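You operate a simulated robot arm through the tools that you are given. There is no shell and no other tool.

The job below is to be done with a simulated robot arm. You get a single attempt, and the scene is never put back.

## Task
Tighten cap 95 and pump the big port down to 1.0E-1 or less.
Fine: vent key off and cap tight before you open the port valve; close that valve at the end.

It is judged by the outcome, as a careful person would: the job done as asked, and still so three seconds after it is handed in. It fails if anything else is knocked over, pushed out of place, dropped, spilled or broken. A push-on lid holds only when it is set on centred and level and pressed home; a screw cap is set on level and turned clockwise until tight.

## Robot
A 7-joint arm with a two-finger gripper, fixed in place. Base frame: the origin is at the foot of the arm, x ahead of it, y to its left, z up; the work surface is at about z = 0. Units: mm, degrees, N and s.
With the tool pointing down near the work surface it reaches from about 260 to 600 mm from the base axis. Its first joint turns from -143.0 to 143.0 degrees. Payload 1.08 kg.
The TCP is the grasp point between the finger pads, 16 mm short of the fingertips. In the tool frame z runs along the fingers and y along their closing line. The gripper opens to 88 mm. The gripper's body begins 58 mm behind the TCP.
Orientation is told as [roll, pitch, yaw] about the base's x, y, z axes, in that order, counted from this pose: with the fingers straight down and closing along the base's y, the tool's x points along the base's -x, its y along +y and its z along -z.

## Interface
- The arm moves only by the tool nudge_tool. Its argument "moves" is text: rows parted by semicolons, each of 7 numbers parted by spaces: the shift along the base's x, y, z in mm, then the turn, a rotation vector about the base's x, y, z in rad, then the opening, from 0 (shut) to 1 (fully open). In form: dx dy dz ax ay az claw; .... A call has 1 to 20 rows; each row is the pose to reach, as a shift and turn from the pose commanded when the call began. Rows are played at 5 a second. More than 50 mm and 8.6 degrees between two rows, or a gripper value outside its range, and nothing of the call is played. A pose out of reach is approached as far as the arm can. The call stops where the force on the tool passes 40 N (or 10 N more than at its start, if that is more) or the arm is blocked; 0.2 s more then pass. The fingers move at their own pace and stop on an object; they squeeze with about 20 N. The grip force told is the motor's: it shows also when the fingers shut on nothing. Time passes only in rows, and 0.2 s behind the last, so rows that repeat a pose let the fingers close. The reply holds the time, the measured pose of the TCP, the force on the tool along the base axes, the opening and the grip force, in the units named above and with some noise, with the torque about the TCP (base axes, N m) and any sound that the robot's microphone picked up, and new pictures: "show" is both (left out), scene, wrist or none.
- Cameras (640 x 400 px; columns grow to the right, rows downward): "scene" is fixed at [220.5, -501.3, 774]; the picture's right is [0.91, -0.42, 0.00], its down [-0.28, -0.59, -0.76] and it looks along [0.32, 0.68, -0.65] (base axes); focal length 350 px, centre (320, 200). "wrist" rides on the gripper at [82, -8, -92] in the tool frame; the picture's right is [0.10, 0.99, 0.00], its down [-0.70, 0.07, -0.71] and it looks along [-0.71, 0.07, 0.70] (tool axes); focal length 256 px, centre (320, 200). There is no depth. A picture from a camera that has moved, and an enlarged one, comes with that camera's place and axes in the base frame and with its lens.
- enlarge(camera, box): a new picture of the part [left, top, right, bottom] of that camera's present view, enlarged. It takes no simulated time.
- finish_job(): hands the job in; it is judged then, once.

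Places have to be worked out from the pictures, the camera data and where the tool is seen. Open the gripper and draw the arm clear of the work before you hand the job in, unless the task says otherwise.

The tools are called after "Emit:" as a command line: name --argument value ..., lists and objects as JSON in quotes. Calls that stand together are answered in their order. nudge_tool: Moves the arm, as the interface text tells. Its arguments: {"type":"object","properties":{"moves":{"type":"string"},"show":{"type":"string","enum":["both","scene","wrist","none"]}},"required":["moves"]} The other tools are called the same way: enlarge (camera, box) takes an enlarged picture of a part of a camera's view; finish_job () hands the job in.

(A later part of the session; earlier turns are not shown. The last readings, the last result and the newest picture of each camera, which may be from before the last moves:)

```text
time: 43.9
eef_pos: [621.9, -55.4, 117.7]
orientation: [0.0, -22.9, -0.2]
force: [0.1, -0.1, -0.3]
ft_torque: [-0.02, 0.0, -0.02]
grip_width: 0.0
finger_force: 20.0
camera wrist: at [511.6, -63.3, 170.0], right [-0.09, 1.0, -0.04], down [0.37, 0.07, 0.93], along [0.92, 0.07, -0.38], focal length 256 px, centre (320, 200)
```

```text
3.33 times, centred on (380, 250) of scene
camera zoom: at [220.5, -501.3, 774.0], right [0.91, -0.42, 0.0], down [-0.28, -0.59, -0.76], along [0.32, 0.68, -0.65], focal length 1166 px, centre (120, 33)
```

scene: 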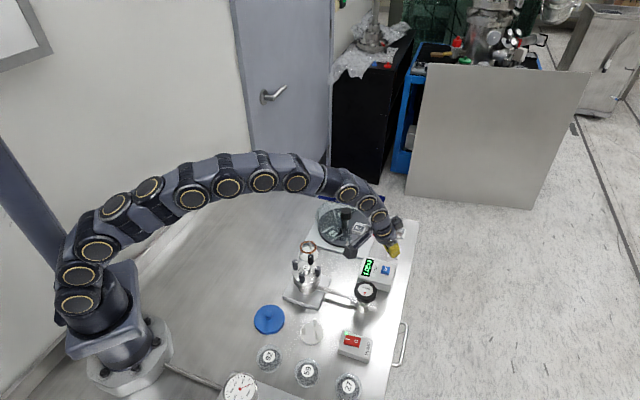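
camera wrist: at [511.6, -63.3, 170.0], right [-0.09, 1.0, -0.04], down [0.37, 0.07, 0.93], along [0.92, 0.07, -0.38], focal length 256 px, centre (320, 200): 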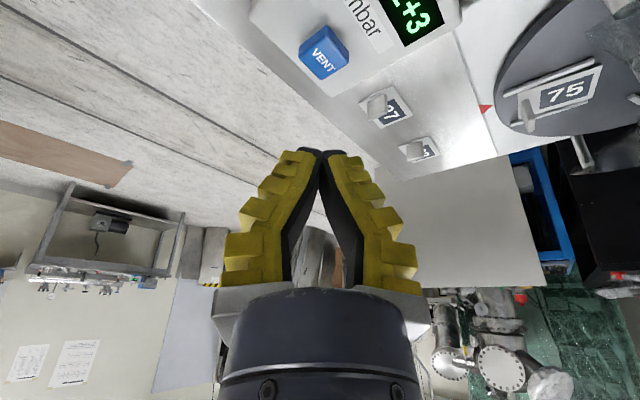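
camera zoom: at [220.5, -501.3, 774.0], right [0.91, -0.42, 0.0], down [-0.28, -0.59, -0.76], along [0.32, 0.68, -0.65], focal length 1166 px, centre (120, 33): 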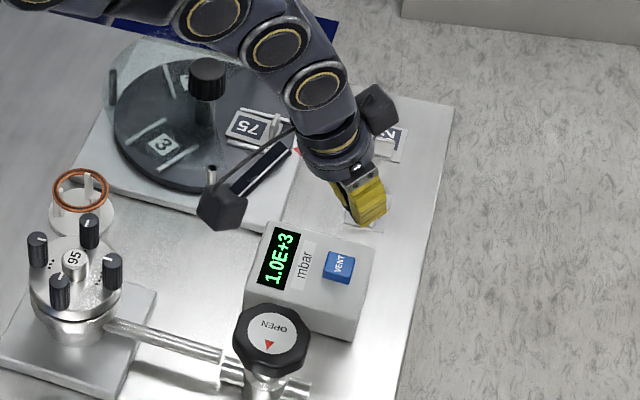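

The key comes out near (618.5, -56, 36) and the tip is in line with it. I descend to a few mm above the key and check.

Emit:
nudge_tool --moves "0 0 -15 0 0 0 0; 0 0 -30 0 0 0 0; 0 0 -42 0 0 0 0; 0 0 -52 0 0 0 0; 0 0 -52 0 0 0 0"

Emit:
enlarge --camera "wrist" --box '[260, 80, 380, 180]'

Emit:
enlarge --camera "scene" --box '[360, 230, 410, 290]'

```text
time: 45.1
eef_pos: [621.4, -57.0, 66.5]
orientation: [-0.3, -22.8, -0.2]
force: [0.2, 0.2, -0.7]
ft_torque: [-0.03, 0.01, -0.02]
grip_width: 0.0
finger_force: 20.0
camera wrist: at [510.8, -64.3, 118.2], right [-0.09, 1.0, -0.04], down [0.37, 0.07, 0.93], along [0.92, 0.07, -0.38], focal length 256 px, centre (320, 200)
```

scene: 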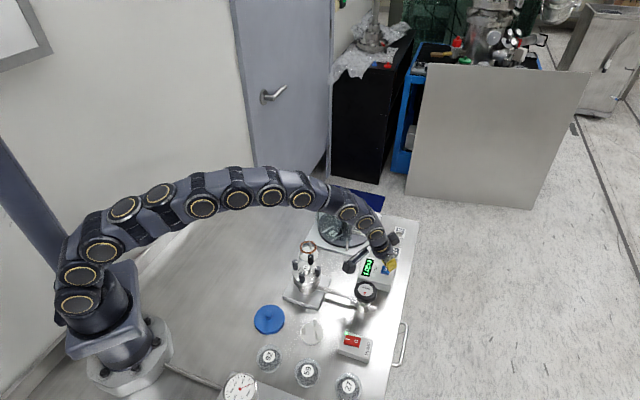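
wrist: 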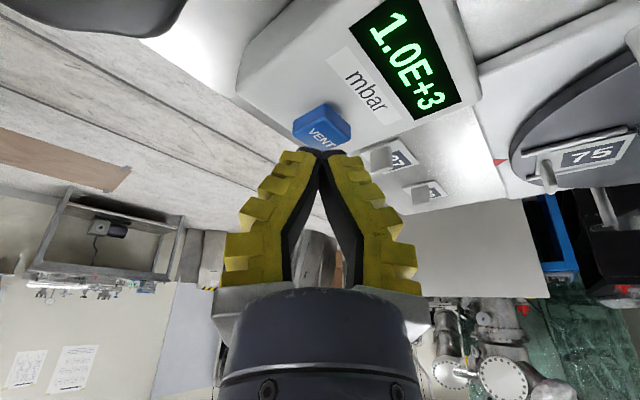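

```text
4.00 times, centred on (320, 130) of wrist
camera zoom: at [510.8, -64.3, 118.2], right [-0.09, 1.0, -0.04], down [0.37, 0.07, 0.93], along [0.92, 0.07, -0.38], focal length 1024 px, centre (320, 480)
```

zoom: 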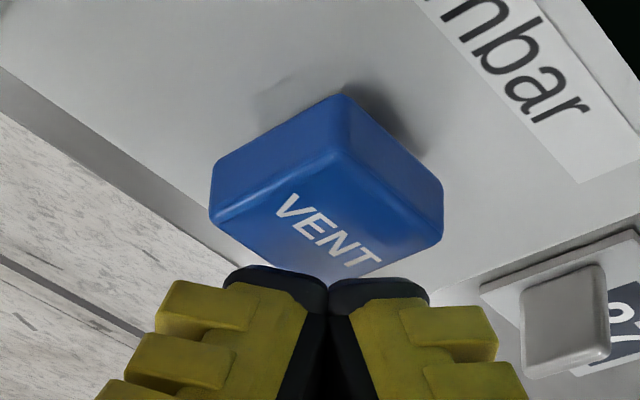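

```text
6.67 times, centred on (385, 260) of scene
camera zoom: at [220.5, -501.3, 774.0], right [0.91, -0.42, 0.0], down [-0.28, -0.59, -0.76], along [0.32, 0.68, -0.65], focal length 2331 px, centre (-113, -200)
```

zoom: 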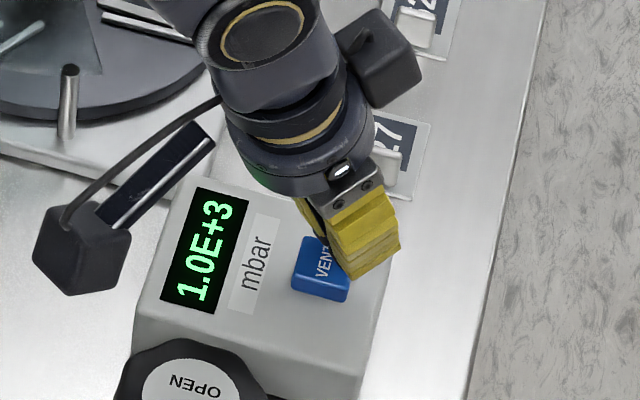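

The tip is right above the key's centre. I press down in small steps to find the contact and watch the force, sound and display.

Emit:
nudge_tool --moves "0 0 -5 0 0 0 0; 0 0 -8 0 0 0 0; 0 0 -10 0 0 0 0; 0 0 -11.5 0 0 0 0; 0 0 -13 0 0 0 0"

Emit:
enlarge --camera "wrist" --box '[260, 80, 380, 180]'

```text
time: 46.3
eef_pos: [622.6, -55.2, 55.7]
orientation: [-0.2, -23.2, -0.3]
force: [0.2, -2.8, 8.5]
ft_torque: [-0.01, 0.02, 0.07]
grip_width: 6.1
finger_force: 21.9
heard: click
camera wrist: at [511.8, -63.8, 106.8], right [-0.09, 1.0, -0.04], down [0.37, 0.07, 0.93], along [0.93, 0.07, -0.37], focal length 256 px, centre (320, 200)
```

scene: 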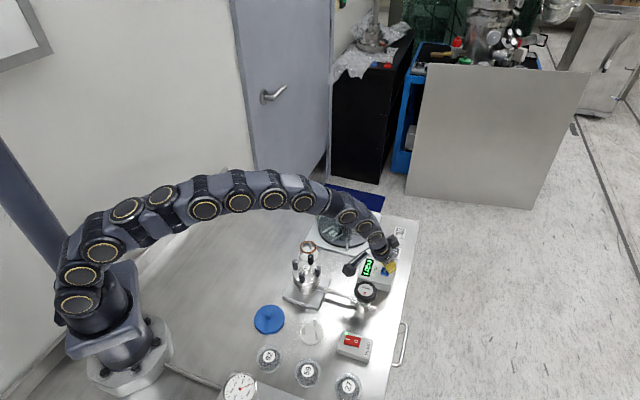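
wrist: 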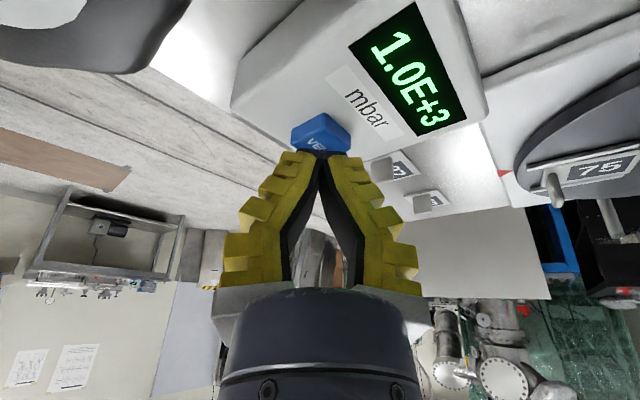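

```text
4.00 times, centred on (320, 130) of wrist
camera zoom: at [511.8, -63.8, 106.8], right [-0.09, 1.0, -0.04], down [0.37, 0.07, 0.93], along [0.93, 0.07, -0.37], focal length 1024 px, centre (320, 480)
```

zoom: 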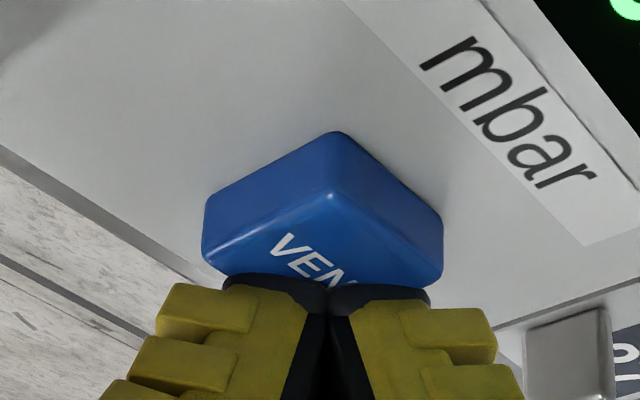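

A click was heard. I lift off and see whether the key stays down or springs up.

Emit:
nudge_tool --moves "0 0 4 0 0 0 0; 0 0 11 0 0 0 0; 0 0 11 0 0 0 0"

Emit:
enlarge --camera "wrist" --box '[260, 80, 380, 180]'

Emit:
enlarge --camera "scene" --box '[374, 258, 398, 280]'

```text
time: 47.1
eef_pos: [619.2, -55.3, 63.4]
orientation: [-0.2, -22.8, -0.3]
force: [-0.3, 0.9, 0.2]
ft_torque: [-0.02, 0.03, 0.0]
grip_width: 0.0
finger_force: 21.5
camera wrist: at [510.1, -63.3, 116.3], right [-0.09, 1.0, -0.04], down [0.37, 0.07, 0.93], along [0.92, 0.07, -0.38], focal length 256 px, centre (320, 200)
```

scene: 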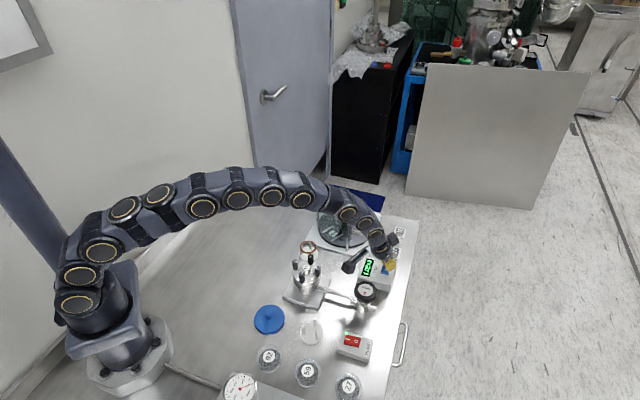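
wrist: 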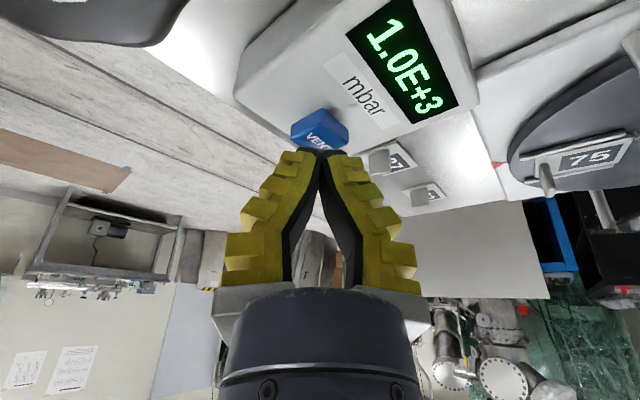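

```text
4.00 times, centred on (320, 130) of wrist
camera zoom: at [510.1, -63.3, 116.3], right [-0.09, 1.0, -0.04], down [0.37, 0.07, 0.93], along [0.92, 0.07, -0.38], focal length 1024 px, centre (320, 480)
```

zoom: 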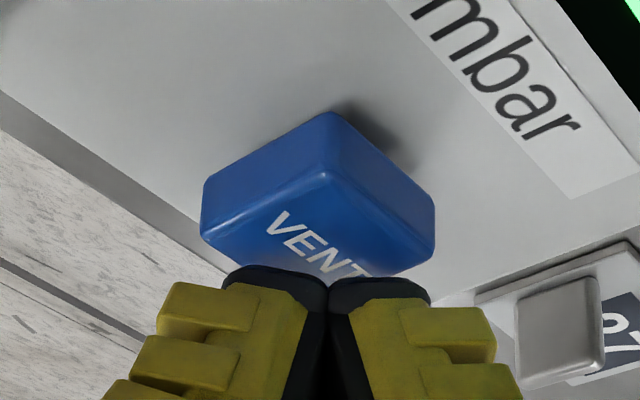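

```text
16.00 times, centred on (386, 269) of scene
camera zoom: at [220.5, -501.3, 774.0], right [0.91, -0.42, 0.0], down [-0.28, -0.59, -0.76], along [0.32, 0.68, -0.65], focal length 5594 px, centre (-736, -904)
```

zoom: 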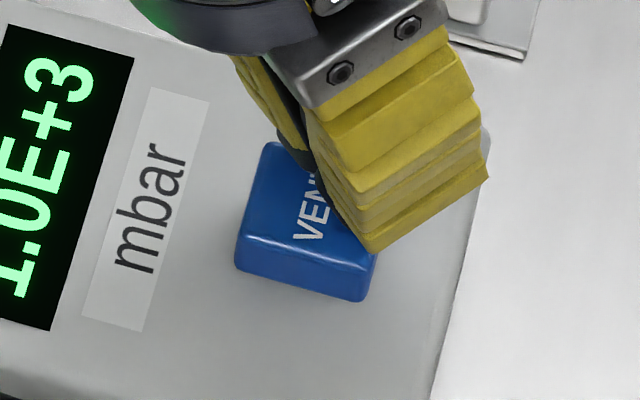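

The key returned to the same height. I lift the arm clear so I can compare the key's look with the earlier picture under the same lighting.

Emit:
nudge_tool --moves "0 0 25 0 0 0 0; 0 0 50 0 0 0 0; -30 0 80 0 0.1 0 0; -60 0 100 0 0.2 0 0; -100 0 110 0 0.3 0 0; -140 0 110 0 0.4 0 0; -180 -5 110 0 0.4 0 0; -206 -10 110 0 0.4 0 0; -206 -10 150 0 0.4 0 0.15"

Emit:
enlarge --camera "scene" --box '[374, 258, 398, 280]'

Emit:
enlarge --camera "scene" --box '[350, 245, 410, 285]'

Emit:
enlarge --camera "wrist" --box '[295, 180, 345, 225]'

```text
time: 49.1
eef_pos: [414.9, -66.8, 213.5]
orientation: [-0.3, 0.1, -0.3]
force: [-1.0, 1.6, 0.6]
ft_torque: [0.01, -0.02, 0.01]
grip_width: 18.0
finger_force: 3.9
camera wrist: at [333.6, -74.3, 304.3], right [-0.1, 1.0, 0.0], down [0.7, 0.07, 0.71], along [0.71, 0.07, -0.71], focal length 256 px, centre (320, 200)
```

scene: 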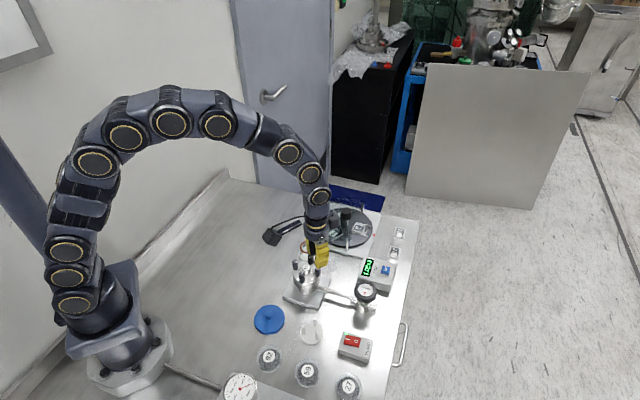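
wrist: 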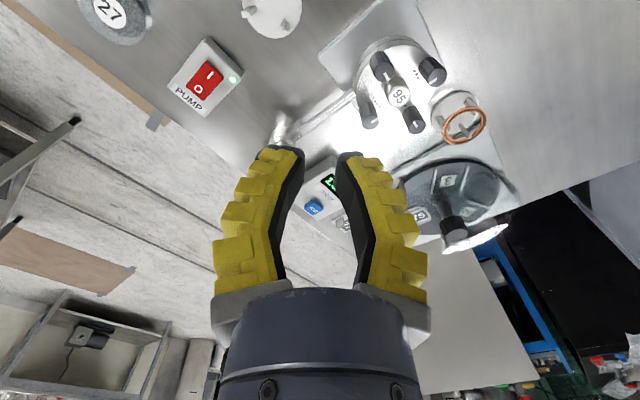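

```text
16.00 times, centred on (386, 269) of scene
camera zoom: at [220.5, -501.3, 774.0], right [0.91, -0.42, 0.0], down [-0.28, -0.59, -0.76], along [0.32, 0.68, -0.65], focal length 5594 px, centre (-736, -904)
```

zoom: 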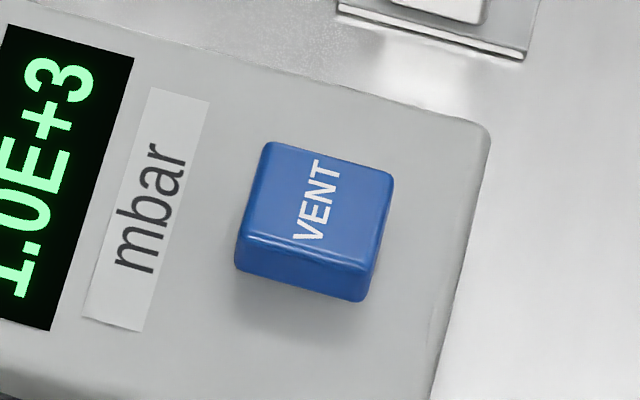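

```text
10.00 times, centred on (380, 265) of scene
camera zoom: at [220.5, -501.3, 774.0], right [0.91, -0.42, 0.0], down [-0.28, -0.59, -0.76], along [0.32, 0.68, -0.65], focal length 3496 px, centre (-280, -450)
```

zoom: 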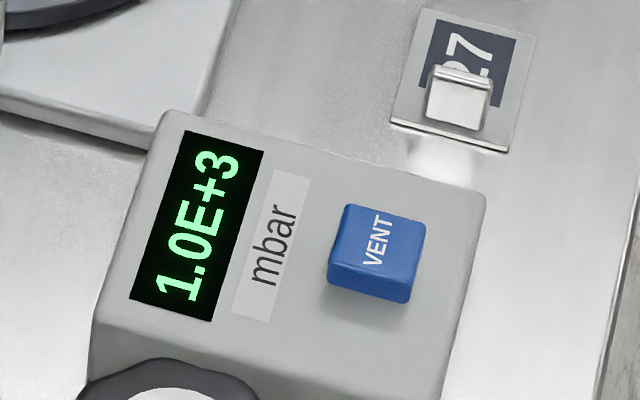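

```text
8.89 times, centred on (320, 202) of wrist
camera zoom: at [333.6, -74.3, 304.3], right [-0.1, 1.0, 0.0], down [0.7, 0.07, 0.71], along [0.71, 0.07, -0.71], focal length 2276 px, centre (320, 178)
```

zoom: 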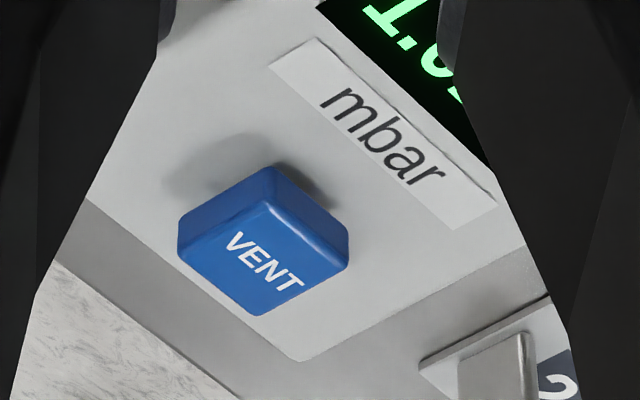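

The key looks exactly as before (same height and colour), so the picture gives no latch cue yet. I go back and press again a bit deeper, watching how far it travels and whether it stays down.

Emit:
nudge_tool --moves "40 2 0 0 -0.1 0 0.1; 80 4 0 0 -0.2 0 0; 120 6 0 0 -0.3 0 0; 160 8 0 0 -0.4 0 0; 190 10 -30 0 -0.4 0 0; 206 10.5 -65 0 -0.4 0 0; 206 10.5 -100 0 -0.4 0 0; 206 10.5 -130 0 -0.4 0 0; 206 10.5 -148 0 -0.4 0 0; 206 10.5 -148 0 -0.4 0 0" --show "wrist"

Emit:
enlarge --camera "wrist" --box '[260, 80, 380, 180]'

```text
time: 51.3
eef_pos: [621.8, -55.6, 67.6]
orientation: [-0.3, -22.8, -0.3]
force: [-0.4, 0.2, -0.3]
ft_torque: [0.03, 0.0, -0.04]
grip_width: 0.2
finger_force: 19.8
camera wrist: at [510.7, -63.4, 119.8], right [-0.09, 1.0, -0.04], down [0.37, 0.07, 0.93], along [0.92, 0.07, -0.38], focal length 256 px, centre (320, 200)
```

wrist: 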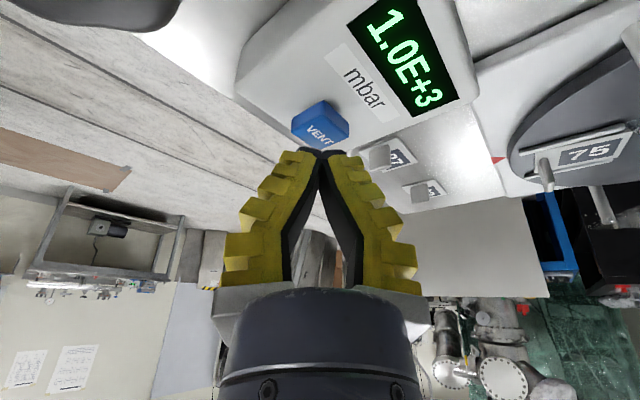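

```text
4.00 times, centred on (320, 130) of wrist
camera zoom: at [510.7, -63.4, 119.8], right [-0.09, 1.0, -0.04], down [0.37, 0.07, 0.93], along [0.92, 0.07, -0.38], focal length 1024 px, centre (320, 480)
```

zoom: 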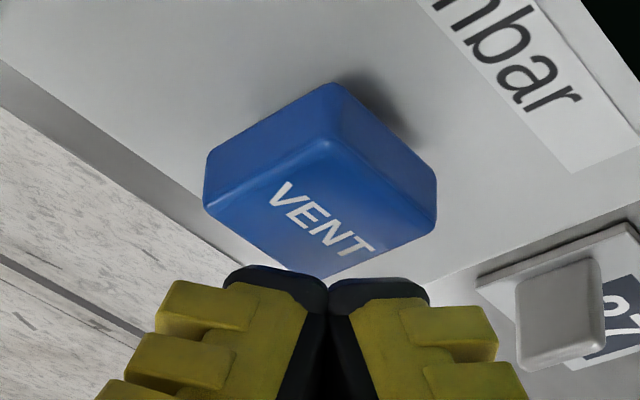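

Now I press slowly, one small step at a time, to see exactly when it clicks.

Emit:
nudge_tool --moves "0 0 -4 0 0 0 0; 0 0 -8 0 0 0 0; 0 0 -9.5 0 0 0 0" --show "none"

Emit:
enlarge --camera "wrist" --box '[260, 80, 380, 180]'

Emit:
nudge_tool --moves "0 0 -1.5 0 0 0 0" --show "none"

Emit:
enlarge --camera "wrist" --box '[260, 80, 380, 180]'

```text
time: 52.1
eef_pos: [621.4, -55.2, 58.6]
orientation: [-0.2, -23.0, -0.3]
force: [0.1, 0.4, 1.7]
ft_torque: [0.01, -0.01, -0.01]
grip_width: 6.2
finger_force: 22.2
heard: click
```

```text
4.00 times, centred on (320, 130) of wrist
camera zoom: at [510.8, -63.2, 109.9], right [-0.09, 1.0, -0.04], down [0.37, 0.07, 0.93], along [0.93, 0.07, -0.37], focal length 1024 px, centre (320, 480)
```

zoom: 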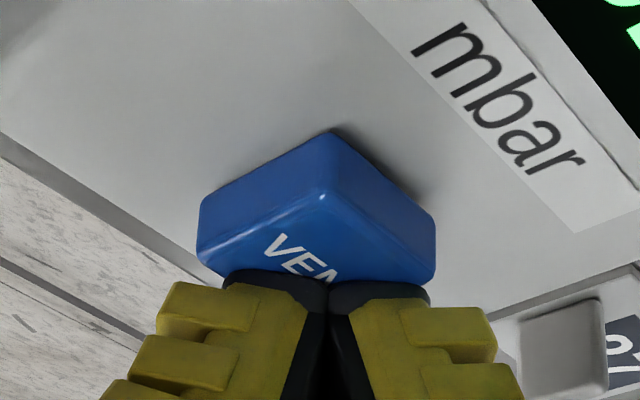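

```text
time: 52.5
eef_pos: [622.9, -55.4, 57.8]
orientation: [-0.1, -23.0, -0.3]
force: [-1.5, -0.3, 4.5]
ft_torque: [-0.02, 0.02, 0.01]
grip_width: 6.2
finger_force: 22.1
```

```text
4.00 times, centred on (320, 130) of wrist
camera zoom: at [510.8, -63.1, 108.4], right [-0.09, 1.0, -0.04], down [0.37, 0.07, 0.93], along [0.93, 0.07, -0.37], focal length 1024 px, centre (320, 480)
```

zoom: 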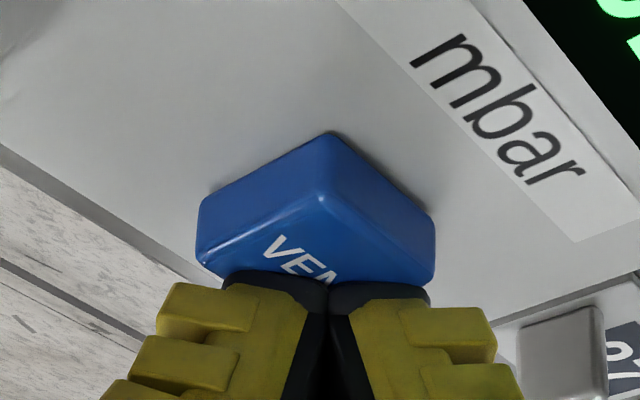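

The click came on a light press, and the shadow shows the whole key dipping while held. I lift off and compare its resting height again.

Emit:
nudge_tool --moves "0 0 5 0 0 0 0; 0 0 25 0 0 0 0; 0 0 50 0 0 0 0; -30 0 80 0 0.1 0 0; -60 0 100 0 0.2 0 0; -100 0 110 0 0.3 0 0; -140 0 130 0 0.4 0 0; -140 0 130 0 0.4 0 0"

Emit:
enlarge --camera "scene" --box '[374, 258, 398, 280]'

Emit:
enlarge --camera "wrist" --box '[280, 100, 360, 180]'

```text
time: 54.3
eef_pos: [480.7, -55.6, 185.9]
orientation: [-0.3, 0.1, -0.3]
force: [0.6, 1.4, 0.4]
ft_torque: [0.02, 0.0, 0.03]
grip_width: 0.0
finger_force: 21.9
camera wrist: at [398.9, -62.6, 278.2], right [-0.1, 1.0, 0.0], down [0.7, 0.07, 0.71], along [0.7, 0.07, -0.71], focal length 256 px, centre (320, 200)
```

scene: 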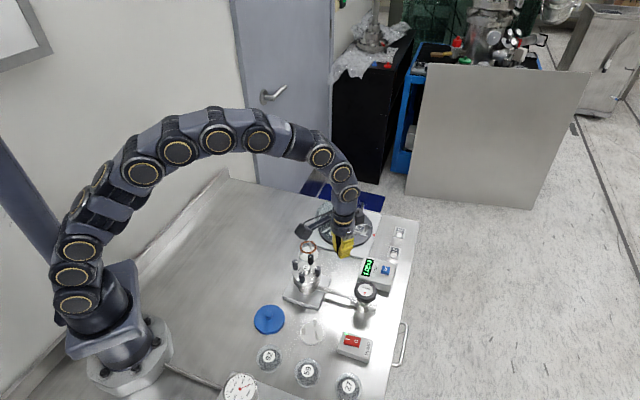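
wrist: 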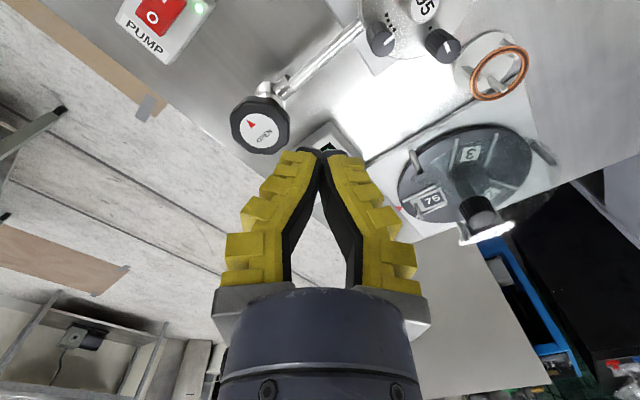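

```text
16.00 times, centred on (386, 269) of scene
camera zoom: at [220.5, -501.3, 774.0], right [0.91, -0.42, 0.0], down [-0.28, -0.59, -0.76], along [0.32, 0.68, -0.65], focal length 5594 px, centre (-736, -904)
```

zoom: 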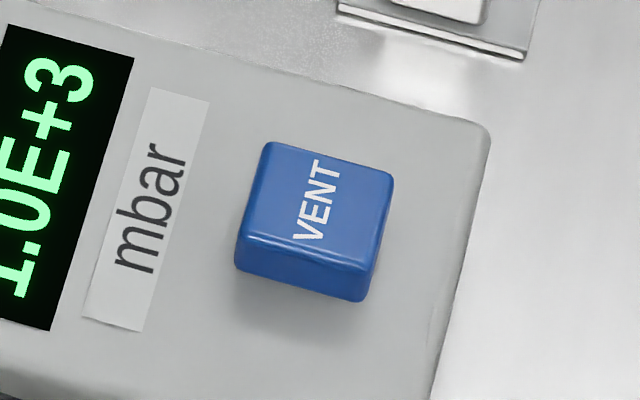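

```text
5.00 times, centred on (320, 140) of wrist
camera zoom: at [398.9, -62.6, 278.2], right [-0.1, 1.0, 0.0], down [0.7, 0.07, 0.71], along [0.7, 0.07, -0.71], focal length 1280 px, centre (320, 500)
```

zoom: 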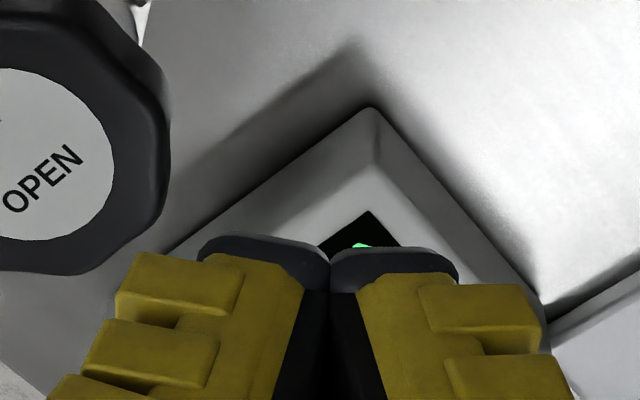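

The key always springs back to the same raised position, so it acts only while held and is now off, with an even number of presses anyway. Next is the valve wheel: I zoom on its label to learn its turning direction.

Emit:
enlarge --camera "wrist" --box '[220, 80, 310, 170]'

Emit:
enlarge --camera "scene" --box '[352, 278, 378, 304]'

```text
4.44 times, centred on (265, 125) of wrist
camera zoom: at [398.9, -62.6, 278.2], right [-0.1, 1.0, 0.0], down [0.7, 0.07, 0.71], along [0.7, 0.07, -0.71], focal length 1138 px, centre (564, 533)
```

zoom: 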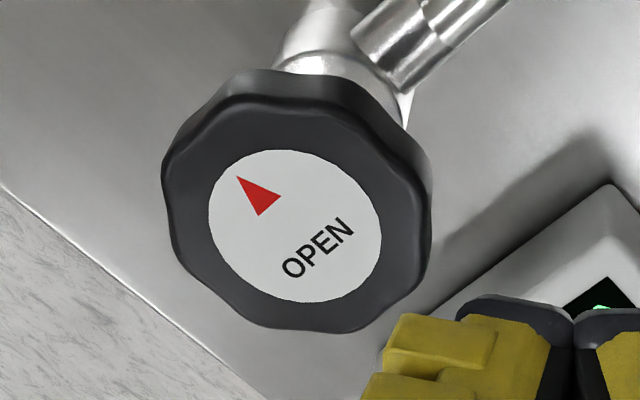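

```text
15.38 times, centred on (365, 291) of scene
camera zoom: at [220.5, -501.3, 774.0], right [0.91, -0.42, 0.0], down [-0.28, -0.59, -0.76], along [0.32, 0.68, -0.65], focal length 5379 px, centre (-372, -1200)
```

zoom: 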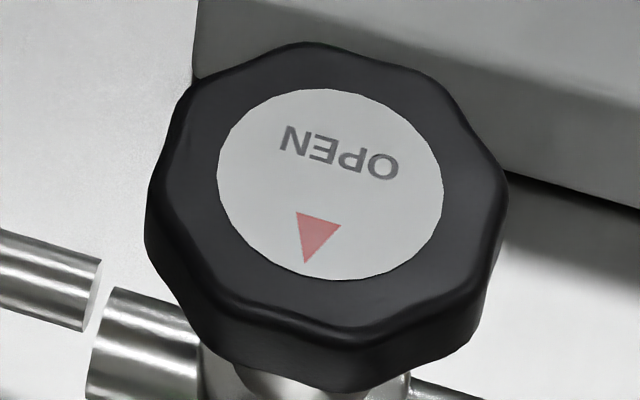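

The wheel's label is a plain pointer, now across the pipe, so presumably closed. The wheel is near (526.5,-105.5) with its top at z≈66 and about 54 mm across. I move above it, gripper open and yawed -60°, ready to turn counter-clockwise.

Emit:
nudge_tool --moves "6 -6 0 0 0 -0.13 0.3; 12 -12 0 0 0 -0.26 0.6; 18 -18 0 0 0 -0.39 0.8; 24 -25 -5 0 0 -0.52 0.85; 30 -32 -10 0 0 -0.65 0.85; 36 -40 -20 0 0 -0.78 0.85; 45.8 -49.7 -35 0 0 -0.91 0.85; 45.8 -49.7 -50 0 0 -1.04 0.85; 45.8 -49.7 -66 0 0 -1.04 0.85; 45.8 -49.7 -66 0 0 -1.04 0.85"

Emit:
enlarge --camera "wrist" --box '[220, 80, 420, 240]'

Emit:
enlarge --camera "scene" --box '[320, 230, 420, 330]'

```text
time: 56.5
eef_pos: [526.9, -105.6, 119.1]
orientation: [-0.4, 0.0, -59.8]
force: [0.5, 0.1, 0.1]
ft_torque: [0.01, -0.01, -0.02]
grip_width: 77.4
finger_force: 1.7
camera wrist: at [479.8, -38.6, 210.7], right [0.81, 0.59, 0.0], down [0.42, -0.57, 0.71], along [0.41, -0.58, -0.71], focal length 256 px, centre (320, 200)
```

scene: 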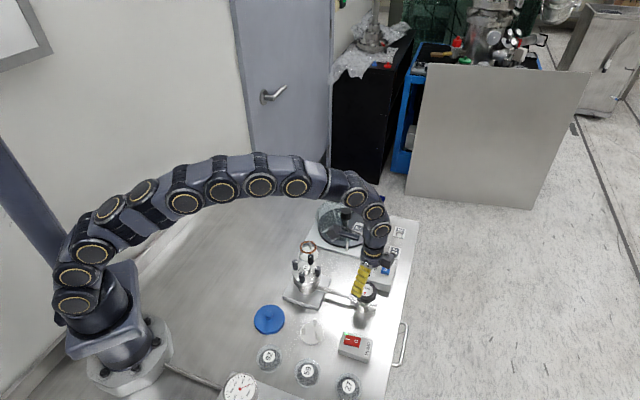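
wrist: 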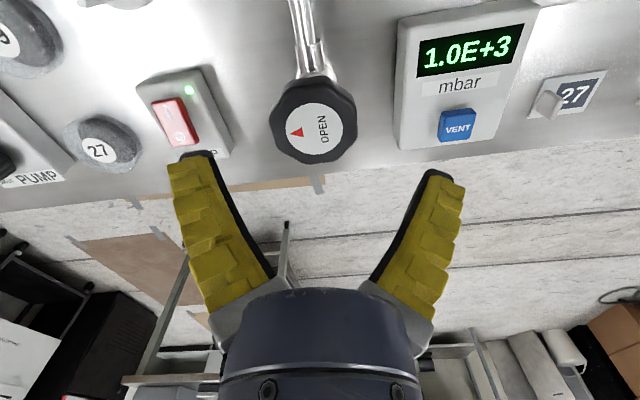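

```text
2.50 times, centred on (320, 160) of wrist
camera zoom: at [479.8, -38.6, 210.7], right [0.81, 0.59, 0.0], down [0.42, -0.57, 0.71], along [0.41, -0.58, -0.71], focal length 640 px, centre (320, 300)
```

zoom: 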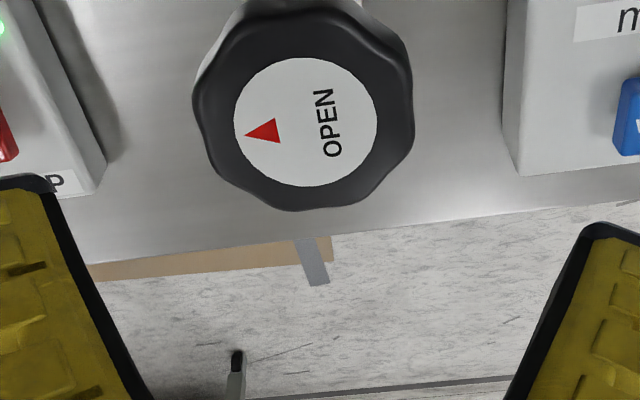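

```text
4.00 times, centred on (370, 280) of scene
camera zoom: at [220.5, -501.3, 774.0], right [0.91, -0.42, 0.0], down [-0.28, -0.59, -0.76], along [0.32, 0.68, -0.65], focal length 1399 px, centre (120, -120)
```

zoom: 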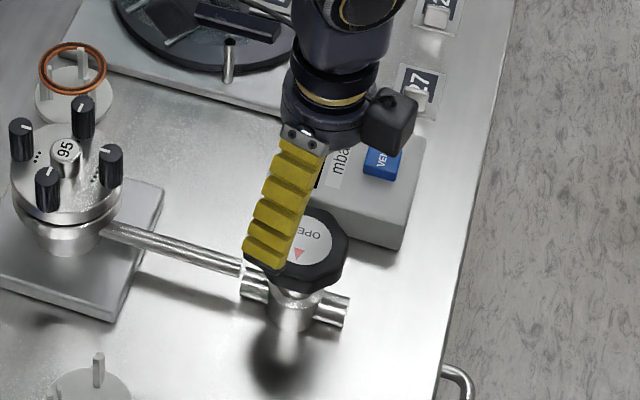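

The wheel is about 3.3 mm off along the closing line. I correct by (-2.6,-1.9), lower so the tips straddle the rim, and close.

Emit:
nudge_tool --moves "-2.6 -1.9 -12 0 0 0 0.85; -2.6 -1.9 -26 0 0 0 0.85; -2.6 -1.9 -40 0 0 0 0.85; -2.6 -1.9 -52 0 0 0 0.85; -2.6 -1.9 -52 0 0 0 0.7; -2.6 -1.9 -52 0 0 0 0.5; -2.6 -1.9 -52 0 0 0 0.4; -2.6 -1.9 -52 0 0 0 0.4"

Emit:
enlarge --camera "wrist" --box '[220, 80, 420, 240]'

Emit:
enlarge --camera "scene" --box '[320, 230, 420, 330]'

```text
time: 58.3
eef_pos: [524.4, -107.8, 67.4]
orientation: [-0.4, 0.0, -59.9]
force: [-5.2, -1.6, 0.6]
ft_torque: [-0.2, 0.0, 0.01]
grip_width: 51.0
finger_force: 21.9
camera wrist: at [476.3, -40.5, 158.8], right [0.81, 0.59, -0.01], down [0.42, -0.57, 0.71], along [0.41, -0.58, -0.71], focal length 256 px, centre (320, 200)
```

scene: 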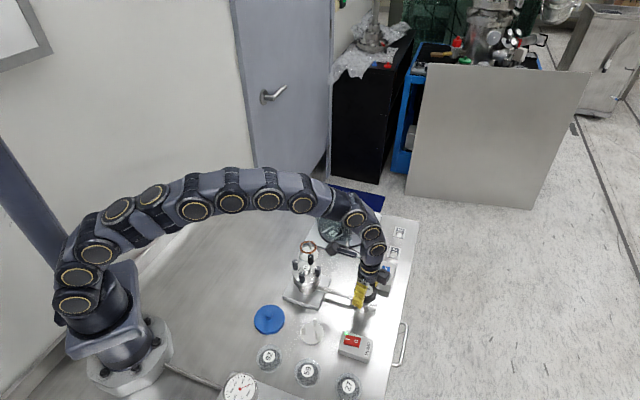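
wrist: 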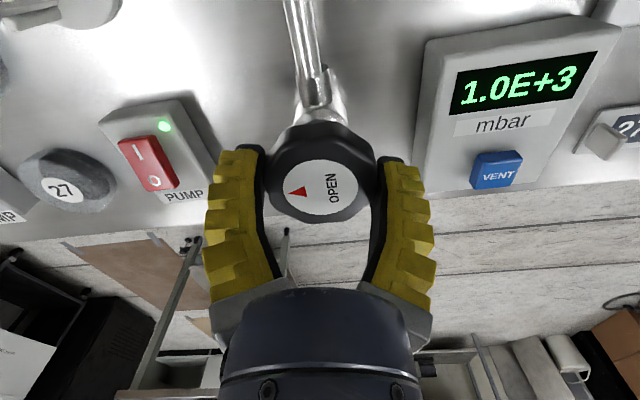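

```text
2.50 times, centred on (320, 160) of wrist
camera zoom: at [476.3, -40.5, 158.8], right [0.81, 0.59, -0.01], down [0.42, -0.57, 0.71], along [0.41, -0.58, -0.71], focal length 640 px, centre (320, 300)
```

zoom: 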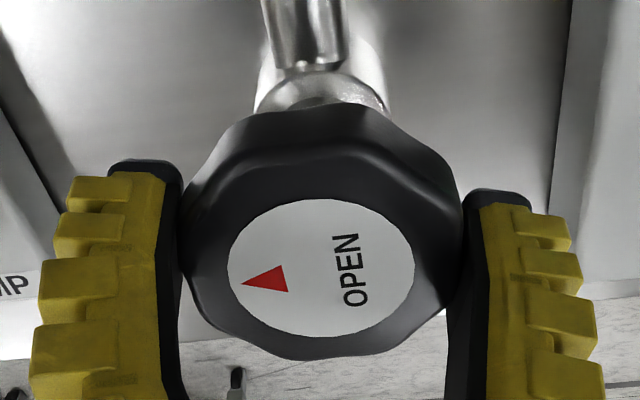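

```text
4.00 times, centred on (370, 280) of scene
camera zoom: at [220.5, -501.3, 774.0], right [0.91, -0.42, 0.0], down [-0.28, -0.59, -0.76], along [0.32, 0.68, -0.65], focal length 1399 px, centre (120, -120)
```

zoom: 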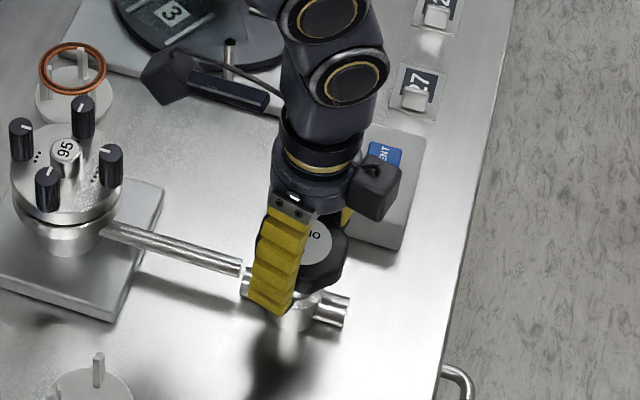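

The wheel is gripped firmly. I turn it counter-clockwise about 60° and watch the display.

Emit:
nudge_tool --moves "0 0 0 0 0 0.13 0.35; 0 0 0 0 0 0.26 0.35; 0 0 0 0 0 0.39 0.35; 0 0 0 0 0 0.52 0.35; 0 0 0 0 0 0.65 0.35; 0 0 0 0 0 0.78 0.35; 0 0 0 0 0 0.91 0.35; 0 0 0 0 0 1.04 0.35; 0 0 0 0 0 1.04 0.35"

Emit:
enlarge --camera "wrist" --box '[220, 80, 420, 240]'

Emit:
enlarge --camera "scene" --box '[320, 230, 420, 330]'

```text
time: 60.3
eef_pos: [524.2, -105.7, 67.4]
orientation: [-0.2, -0.1, -0.1]
force: [-0.2, 5.7, -2.8]
ft_torque: [-0.09, -0.02, -0.02]
grip_width: 51.7
finger_force: 21.9
camera wrist: at [443.1, -114.3, 158.1], right [-0.1, 0.99, 0.0], down [0.7, 0.07, 0.71], along [0.71, 0.07, -0.7], focal length 256 px, centre (320, 200)
```

scene: 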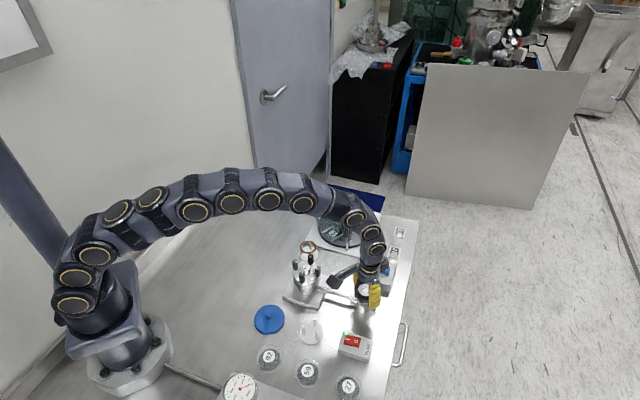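
wrist: 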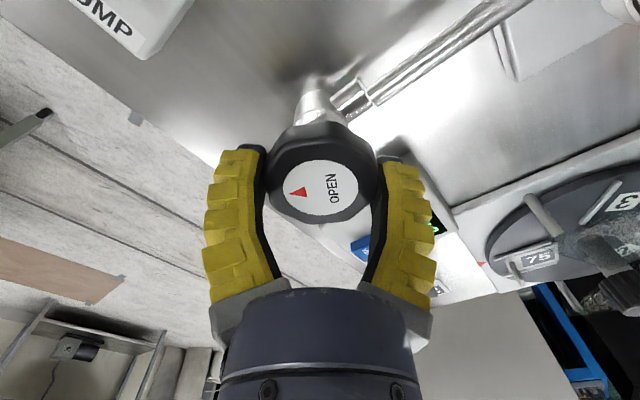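

```text
2.50 times, centred on (320, 160) of wrist
camera zoom: at [443.1, -114.3, 158.1], right [-0.1, 0.99, 0.0], down [0.7, 0.07, 0.71], along [0.71, 0.07, -0.7], focal length 640 px, centre (320, 300)
```

zoom: 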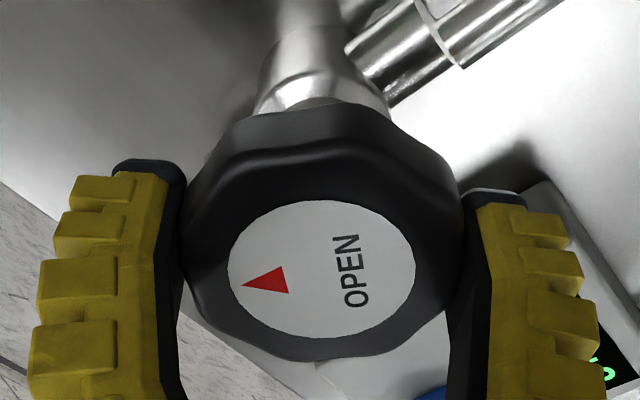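

```text
4.00 times, centred on (370, 280) of scene
camera zoom: at [220.5, -501.3, 774.0], right [0.91, -0.42, 0.0], down [-0.28, -0.59, -0.76], along [0.32, 0.68, -0.65], focal length 1399 px, centre (120, -120)
```

zoom: 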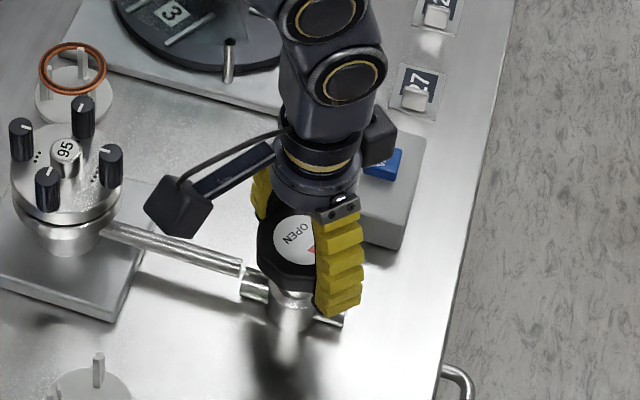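

The wheel turned smoothly with the gripper. I check the partly visible display digits.

Emit:
enlarge --camera "wrist" --box '[415, 200, 465, 250]'

Emit:
enlarge --camera "scene" --box '[355, 250, 400, 285]'

```text
8.00 times, centred on (440, 225) of wrist
camera zoom: at [443.1, -114.3, 158.1], right [-0.1, 0.99, 0.0], down [0.7, 0.07, 0.71], along [0.71, 0.07, -0.7], focal length 2048 px, centre (-640, 0)
```

zoom: 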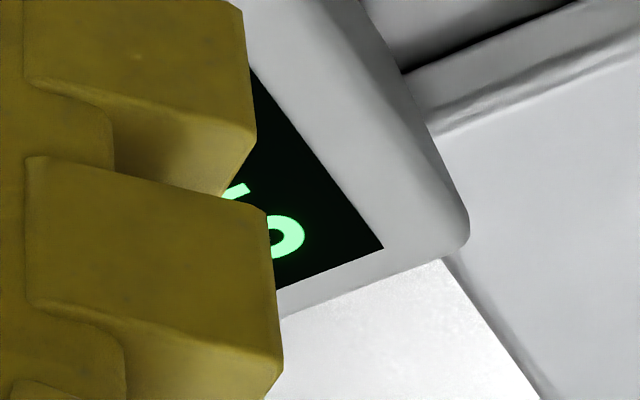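

```text
11.43 times, centred on (378, 268) of scene
camera zoom: at [220.5, -501.3, 774.0], right [0.91, -0.42, 0.0], down [-0.28, -0.59, -0.76], along [0.32, 0.68, -0.65], focal length 3996 px, centre (-337, -571)
```

zoom: 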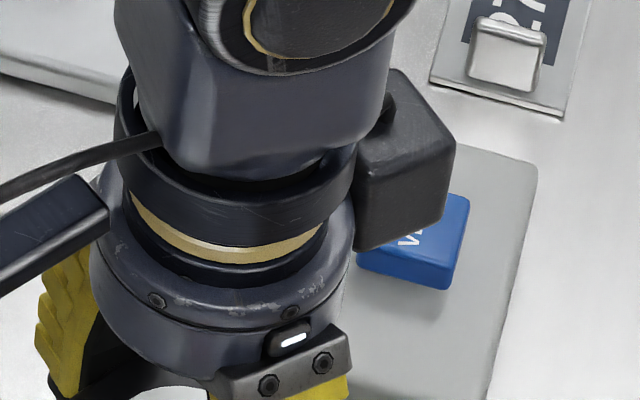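

The exponent has already dropped from 3, so pumping is under way. I hold still for two seconds and look again.

Emit:
nudge_tool --moves "0 0 0 0 0 0 0.35; 0 0 0 0 0 0 0.35; 0 0 0 0 0 0 0.35; 0 0 0 0 0 0 0.35; 0 0 0 0 0 0 0.35; 0 0 0 0 0 0 0.35; 0 0 0 0 0 0 0.35; 0 0 0 0 0 0 0.35; 0 0 0 0 0 0 0.35; 0 0 0 0 0 0 0.35" --show "wrist"

Emit:
enlarge --camera "wrist" --box '[415, 200, 465, 250]'

```text
time: 62.5
eef_pos: [524.5, -105.7, 68.0]
orientation: [-0.1, 0.1, -0.2]
force: [3.6, 15.9, -0.1]
ft_torque: [-0.09, 0.03, -0.01]
grip_width: 51.9
finger_force: 22.0
camera wrist: at [442.7, -114.3, 158.2], right [-0.1, 1.0, 0.0], down [0.7, 0.07, 0.71], along [0.71, 0.07, -0.71], focal length 256 px, centre (320, 200)
```

wrist: 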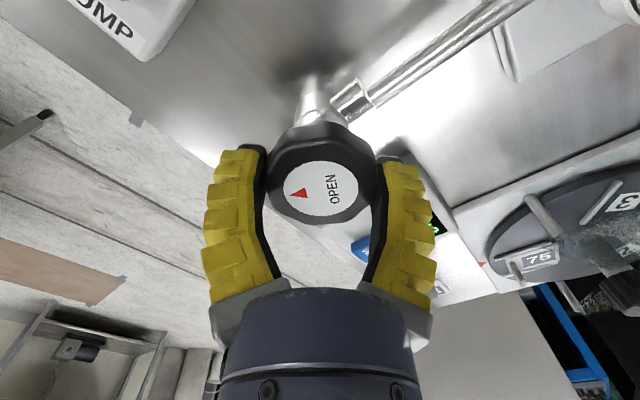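

```text
8.00 times, centred on (440, 225) of wrist
camera zoom: at [442.7, -114.3, 158.2], right [-0.1, 1.0, 0.0], down [0.7, 0.07, 0.71], along [0.71, 0.07, -0.71], focal length 2048 px, centre (-640, 0)
```

zoom: 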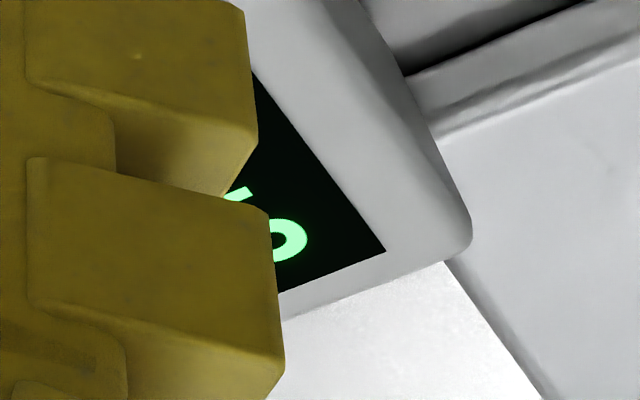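

The last digit is hidden and a side force is building, so I release the wheel, lift and back off to read the full display.

Emit:
nudge_tool --moves "0 0 0 0 0 0 0.6; 0 0 0 0 0 0 0.85; 0 0 0 0 0 0 0.85; 0 0 15 0 0 0 0.85; 0 0 35 0 0 0 0.85; 0 0 60 0 0 0 0.85; -30 0 80 0 0 0 0.85; -60 0 90 0 0 0 0.85; -60 0 90 0 0 0 0.85"

Emit:
enlarge --camera "scene" --box '[340, 245, 410, 310]'

Emit:
enlarge --camera "wrist" --box '[280, 80, 440, 200]'

```text
time: 64.5
eef_pos: [463.0, -106.1, 159.6]
orientation: [-0.4, 0.0, -0.1]
force: [-0.2, 0.2, -0.1]
ft_torque: [0.01, -0.03, 0.02]
grip_width: 77.4
finger_force: 2.0
camera wrist: at [381.9, -114.9, 250.0], right [-0.1, 1.0, 0.0], down [0.7, 0.07, 0.71], along [0.71, 0.07, -0.71], focal length 256 px, centre (320, 200)
```

scene: 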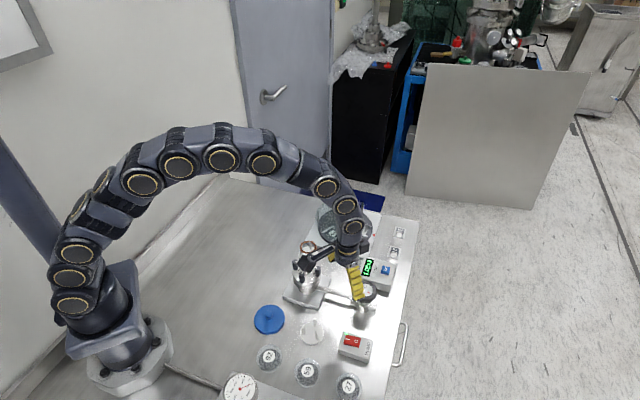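
wrist: 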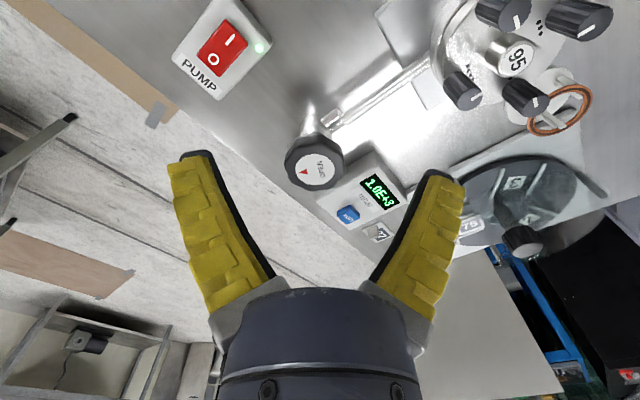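

```text
6.15 times, centred on (375, 278) of scene
camera zoom: at [220.5, -501.3, 774.0], right [0.91, -0.42, 0.0], down [-0.28, -0.59, -0.76], along [0.32, 0.68, -0.65], focal length 2152 px, centre (-18, -277)
```

zoom: 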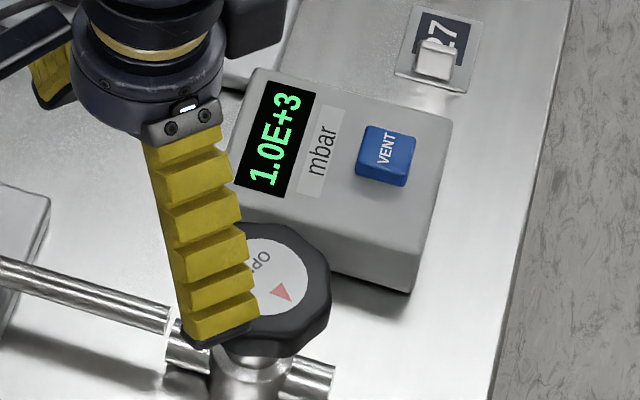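

```text
3.33 times, centred on (360, 140) of wrist
camera zoom: at [381.9, -114.9, 250.0], right [-0.1, 1.0, 0.0], down [0.7, 0.07, 0.71], along [0.71, 0.07, -0.71], focal length 853 px, centre (187, 400)
```

zoom: 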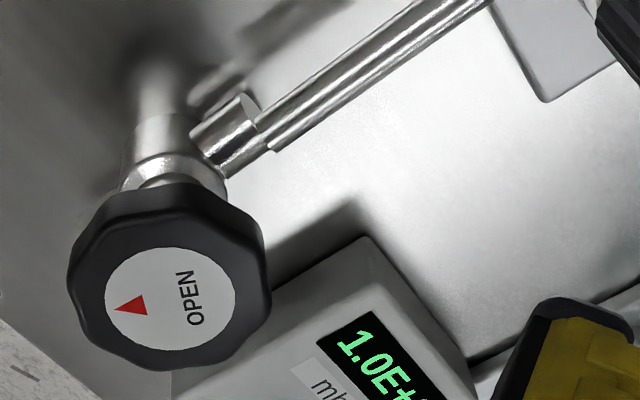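

The display still reads 1.0E+3 (that "0" was part of the 3), so 60° isn't enough. I re-grip from yaw -60° and turn a further 120° counter-clockwise.

Emit:
nudge_tool --moves "15 0 0 0 0 -0.13 0.85; 30 0 0 0 0 -0.26 0.85; 45 0 0 0 0 -0.39 0.85; 61 0.5 0 0 0 -0.52 0.85; 61 0.5 0 0 0 -0.65 0.85; 61 0.5 -15 0 0 -0.78 0.85; 61 0.5 -30 0 0 -0.91 0.85; 61 0.5 -45 0 0 -1.04 0.85; 61 0.5 -60 0 0 -1.04 0.85; 61 0.5 -76 0 0 -1.04 0.85; 61 0.5 -91 0 0 -1.04 0.85; 61 0.5 -91 0 0 -1.04 0.7; 61 0.5 -91 0 0 -1.04 0.5; 61 0.5 -91 0 0 -1.04 0.35; 61 0.5 -91 0 0 -1.04 0.35" --show "wrist"

```text
time: 67.7
eef_pos: [524.4, -107.3, 64.6]
orientation: [-0.4, 0.1, -60.0]
force: [-5.2, -9.3, -7.3]
ft_torque: [-0.08, -0.03, 0.03]
grip_width: 51.8
finger_force: 21.8
camera wrist: at [476.7, -40.4, 155.9], right [0.81, 0.59, -0.01], down [0.42, -0.57, 0.71], along [0.41, -0.58, -0.71], focal length 256 px, centre (320, 200)
```

wrist: 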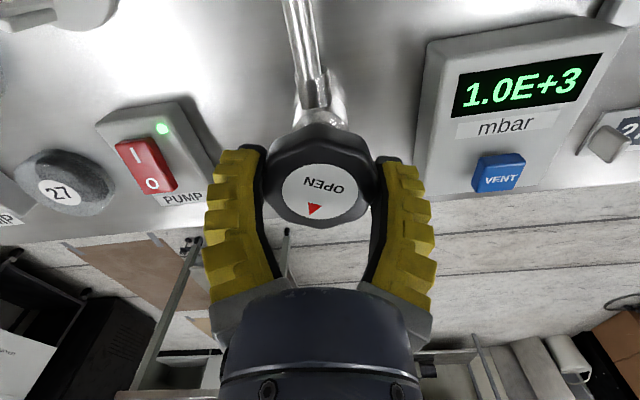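

The pointer shows the wheel kept its 60° turn. I now turn 120° further counter-clockwise.

Emit:
nudge_tool --moves "-0.3 -0.5 0 0 0 0.13 0.35; -0.3 -0.5 0 0 0 0.26 0.35; -0.3 -0.5 0 0 0 0.39 0.35; -0.3 -0.3 0 0 0 0.52 0.35; 0 0 0 0 0 0.65 0.35; 0 0.3 0 0 0 0.78 0.35; 0 0.6 0 0 0 0.91 0.35; 0 0.9 0 0 0 1.04 0.35; 0 0.9 0 0 0 1.17 0.35; 0 0.9 0 0 0 1.30 0.35; 0 0.9 0 0 0 1.43 0.35; 0 0.9 0 0 0 1.56 0.35; 0 0.9 0 0 0 1.69 0.35; 0 0.9 0 0 0 1.82 0.35; 0 0.9 0 0 0 1.95 0.35; 0 0.9 0 0 0 2.08 0.35; 0 0.9 0 0 0 2.08 0.35"

Emit:
enlarge --camera "scene" --box '[340, 245, 410, 310]'

```text
time: 71.3
eef_pos: [524.8, -103.4, 66.4]
orientation: [-0.1, -0.1, 59.5]
force: [-14.1, 25.2, 5.9]
ft_torque: [0.0, 0.12, -0.45]
grip_width: 52.2
finger_force: 22.0
camera wrist: at [491.4, -177.9, 157.1], right [-0.91, 0.42, 0.0], down [0.29, 0.64, 0.71], along [0.3, 0.65, -0.7], focal length 256 px, centre (320, 200)
```

scene: 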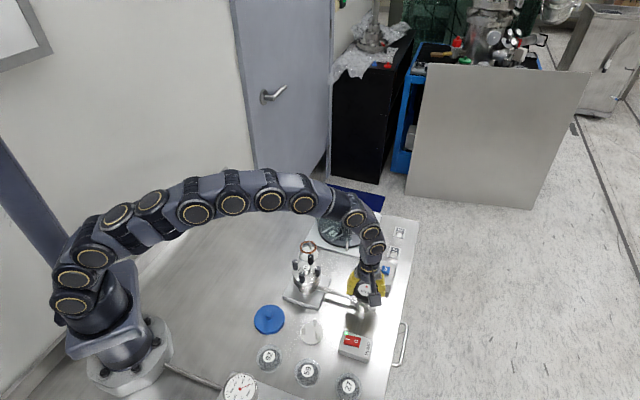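
wrist: 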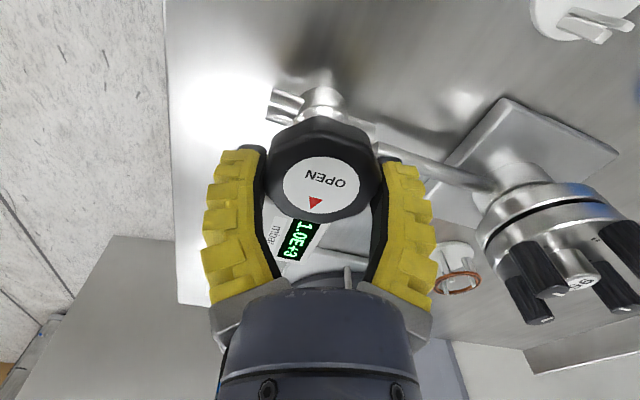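

```text
6.15 times, centred on (375, 278) of scene
camera zoom: at [220.5, -501.3, 774.0], right [0.91, -0.42, 0.0], down [-0.28, -0.59, -0.76], along [0.32, 0.68, -0.65], focal length 2152 px, centre (-18, -277)
```

zoom: 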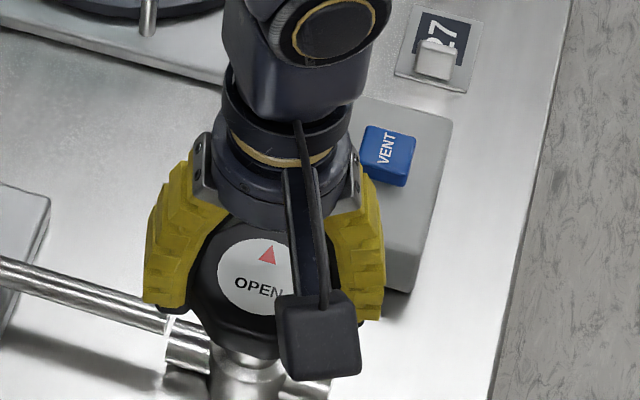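

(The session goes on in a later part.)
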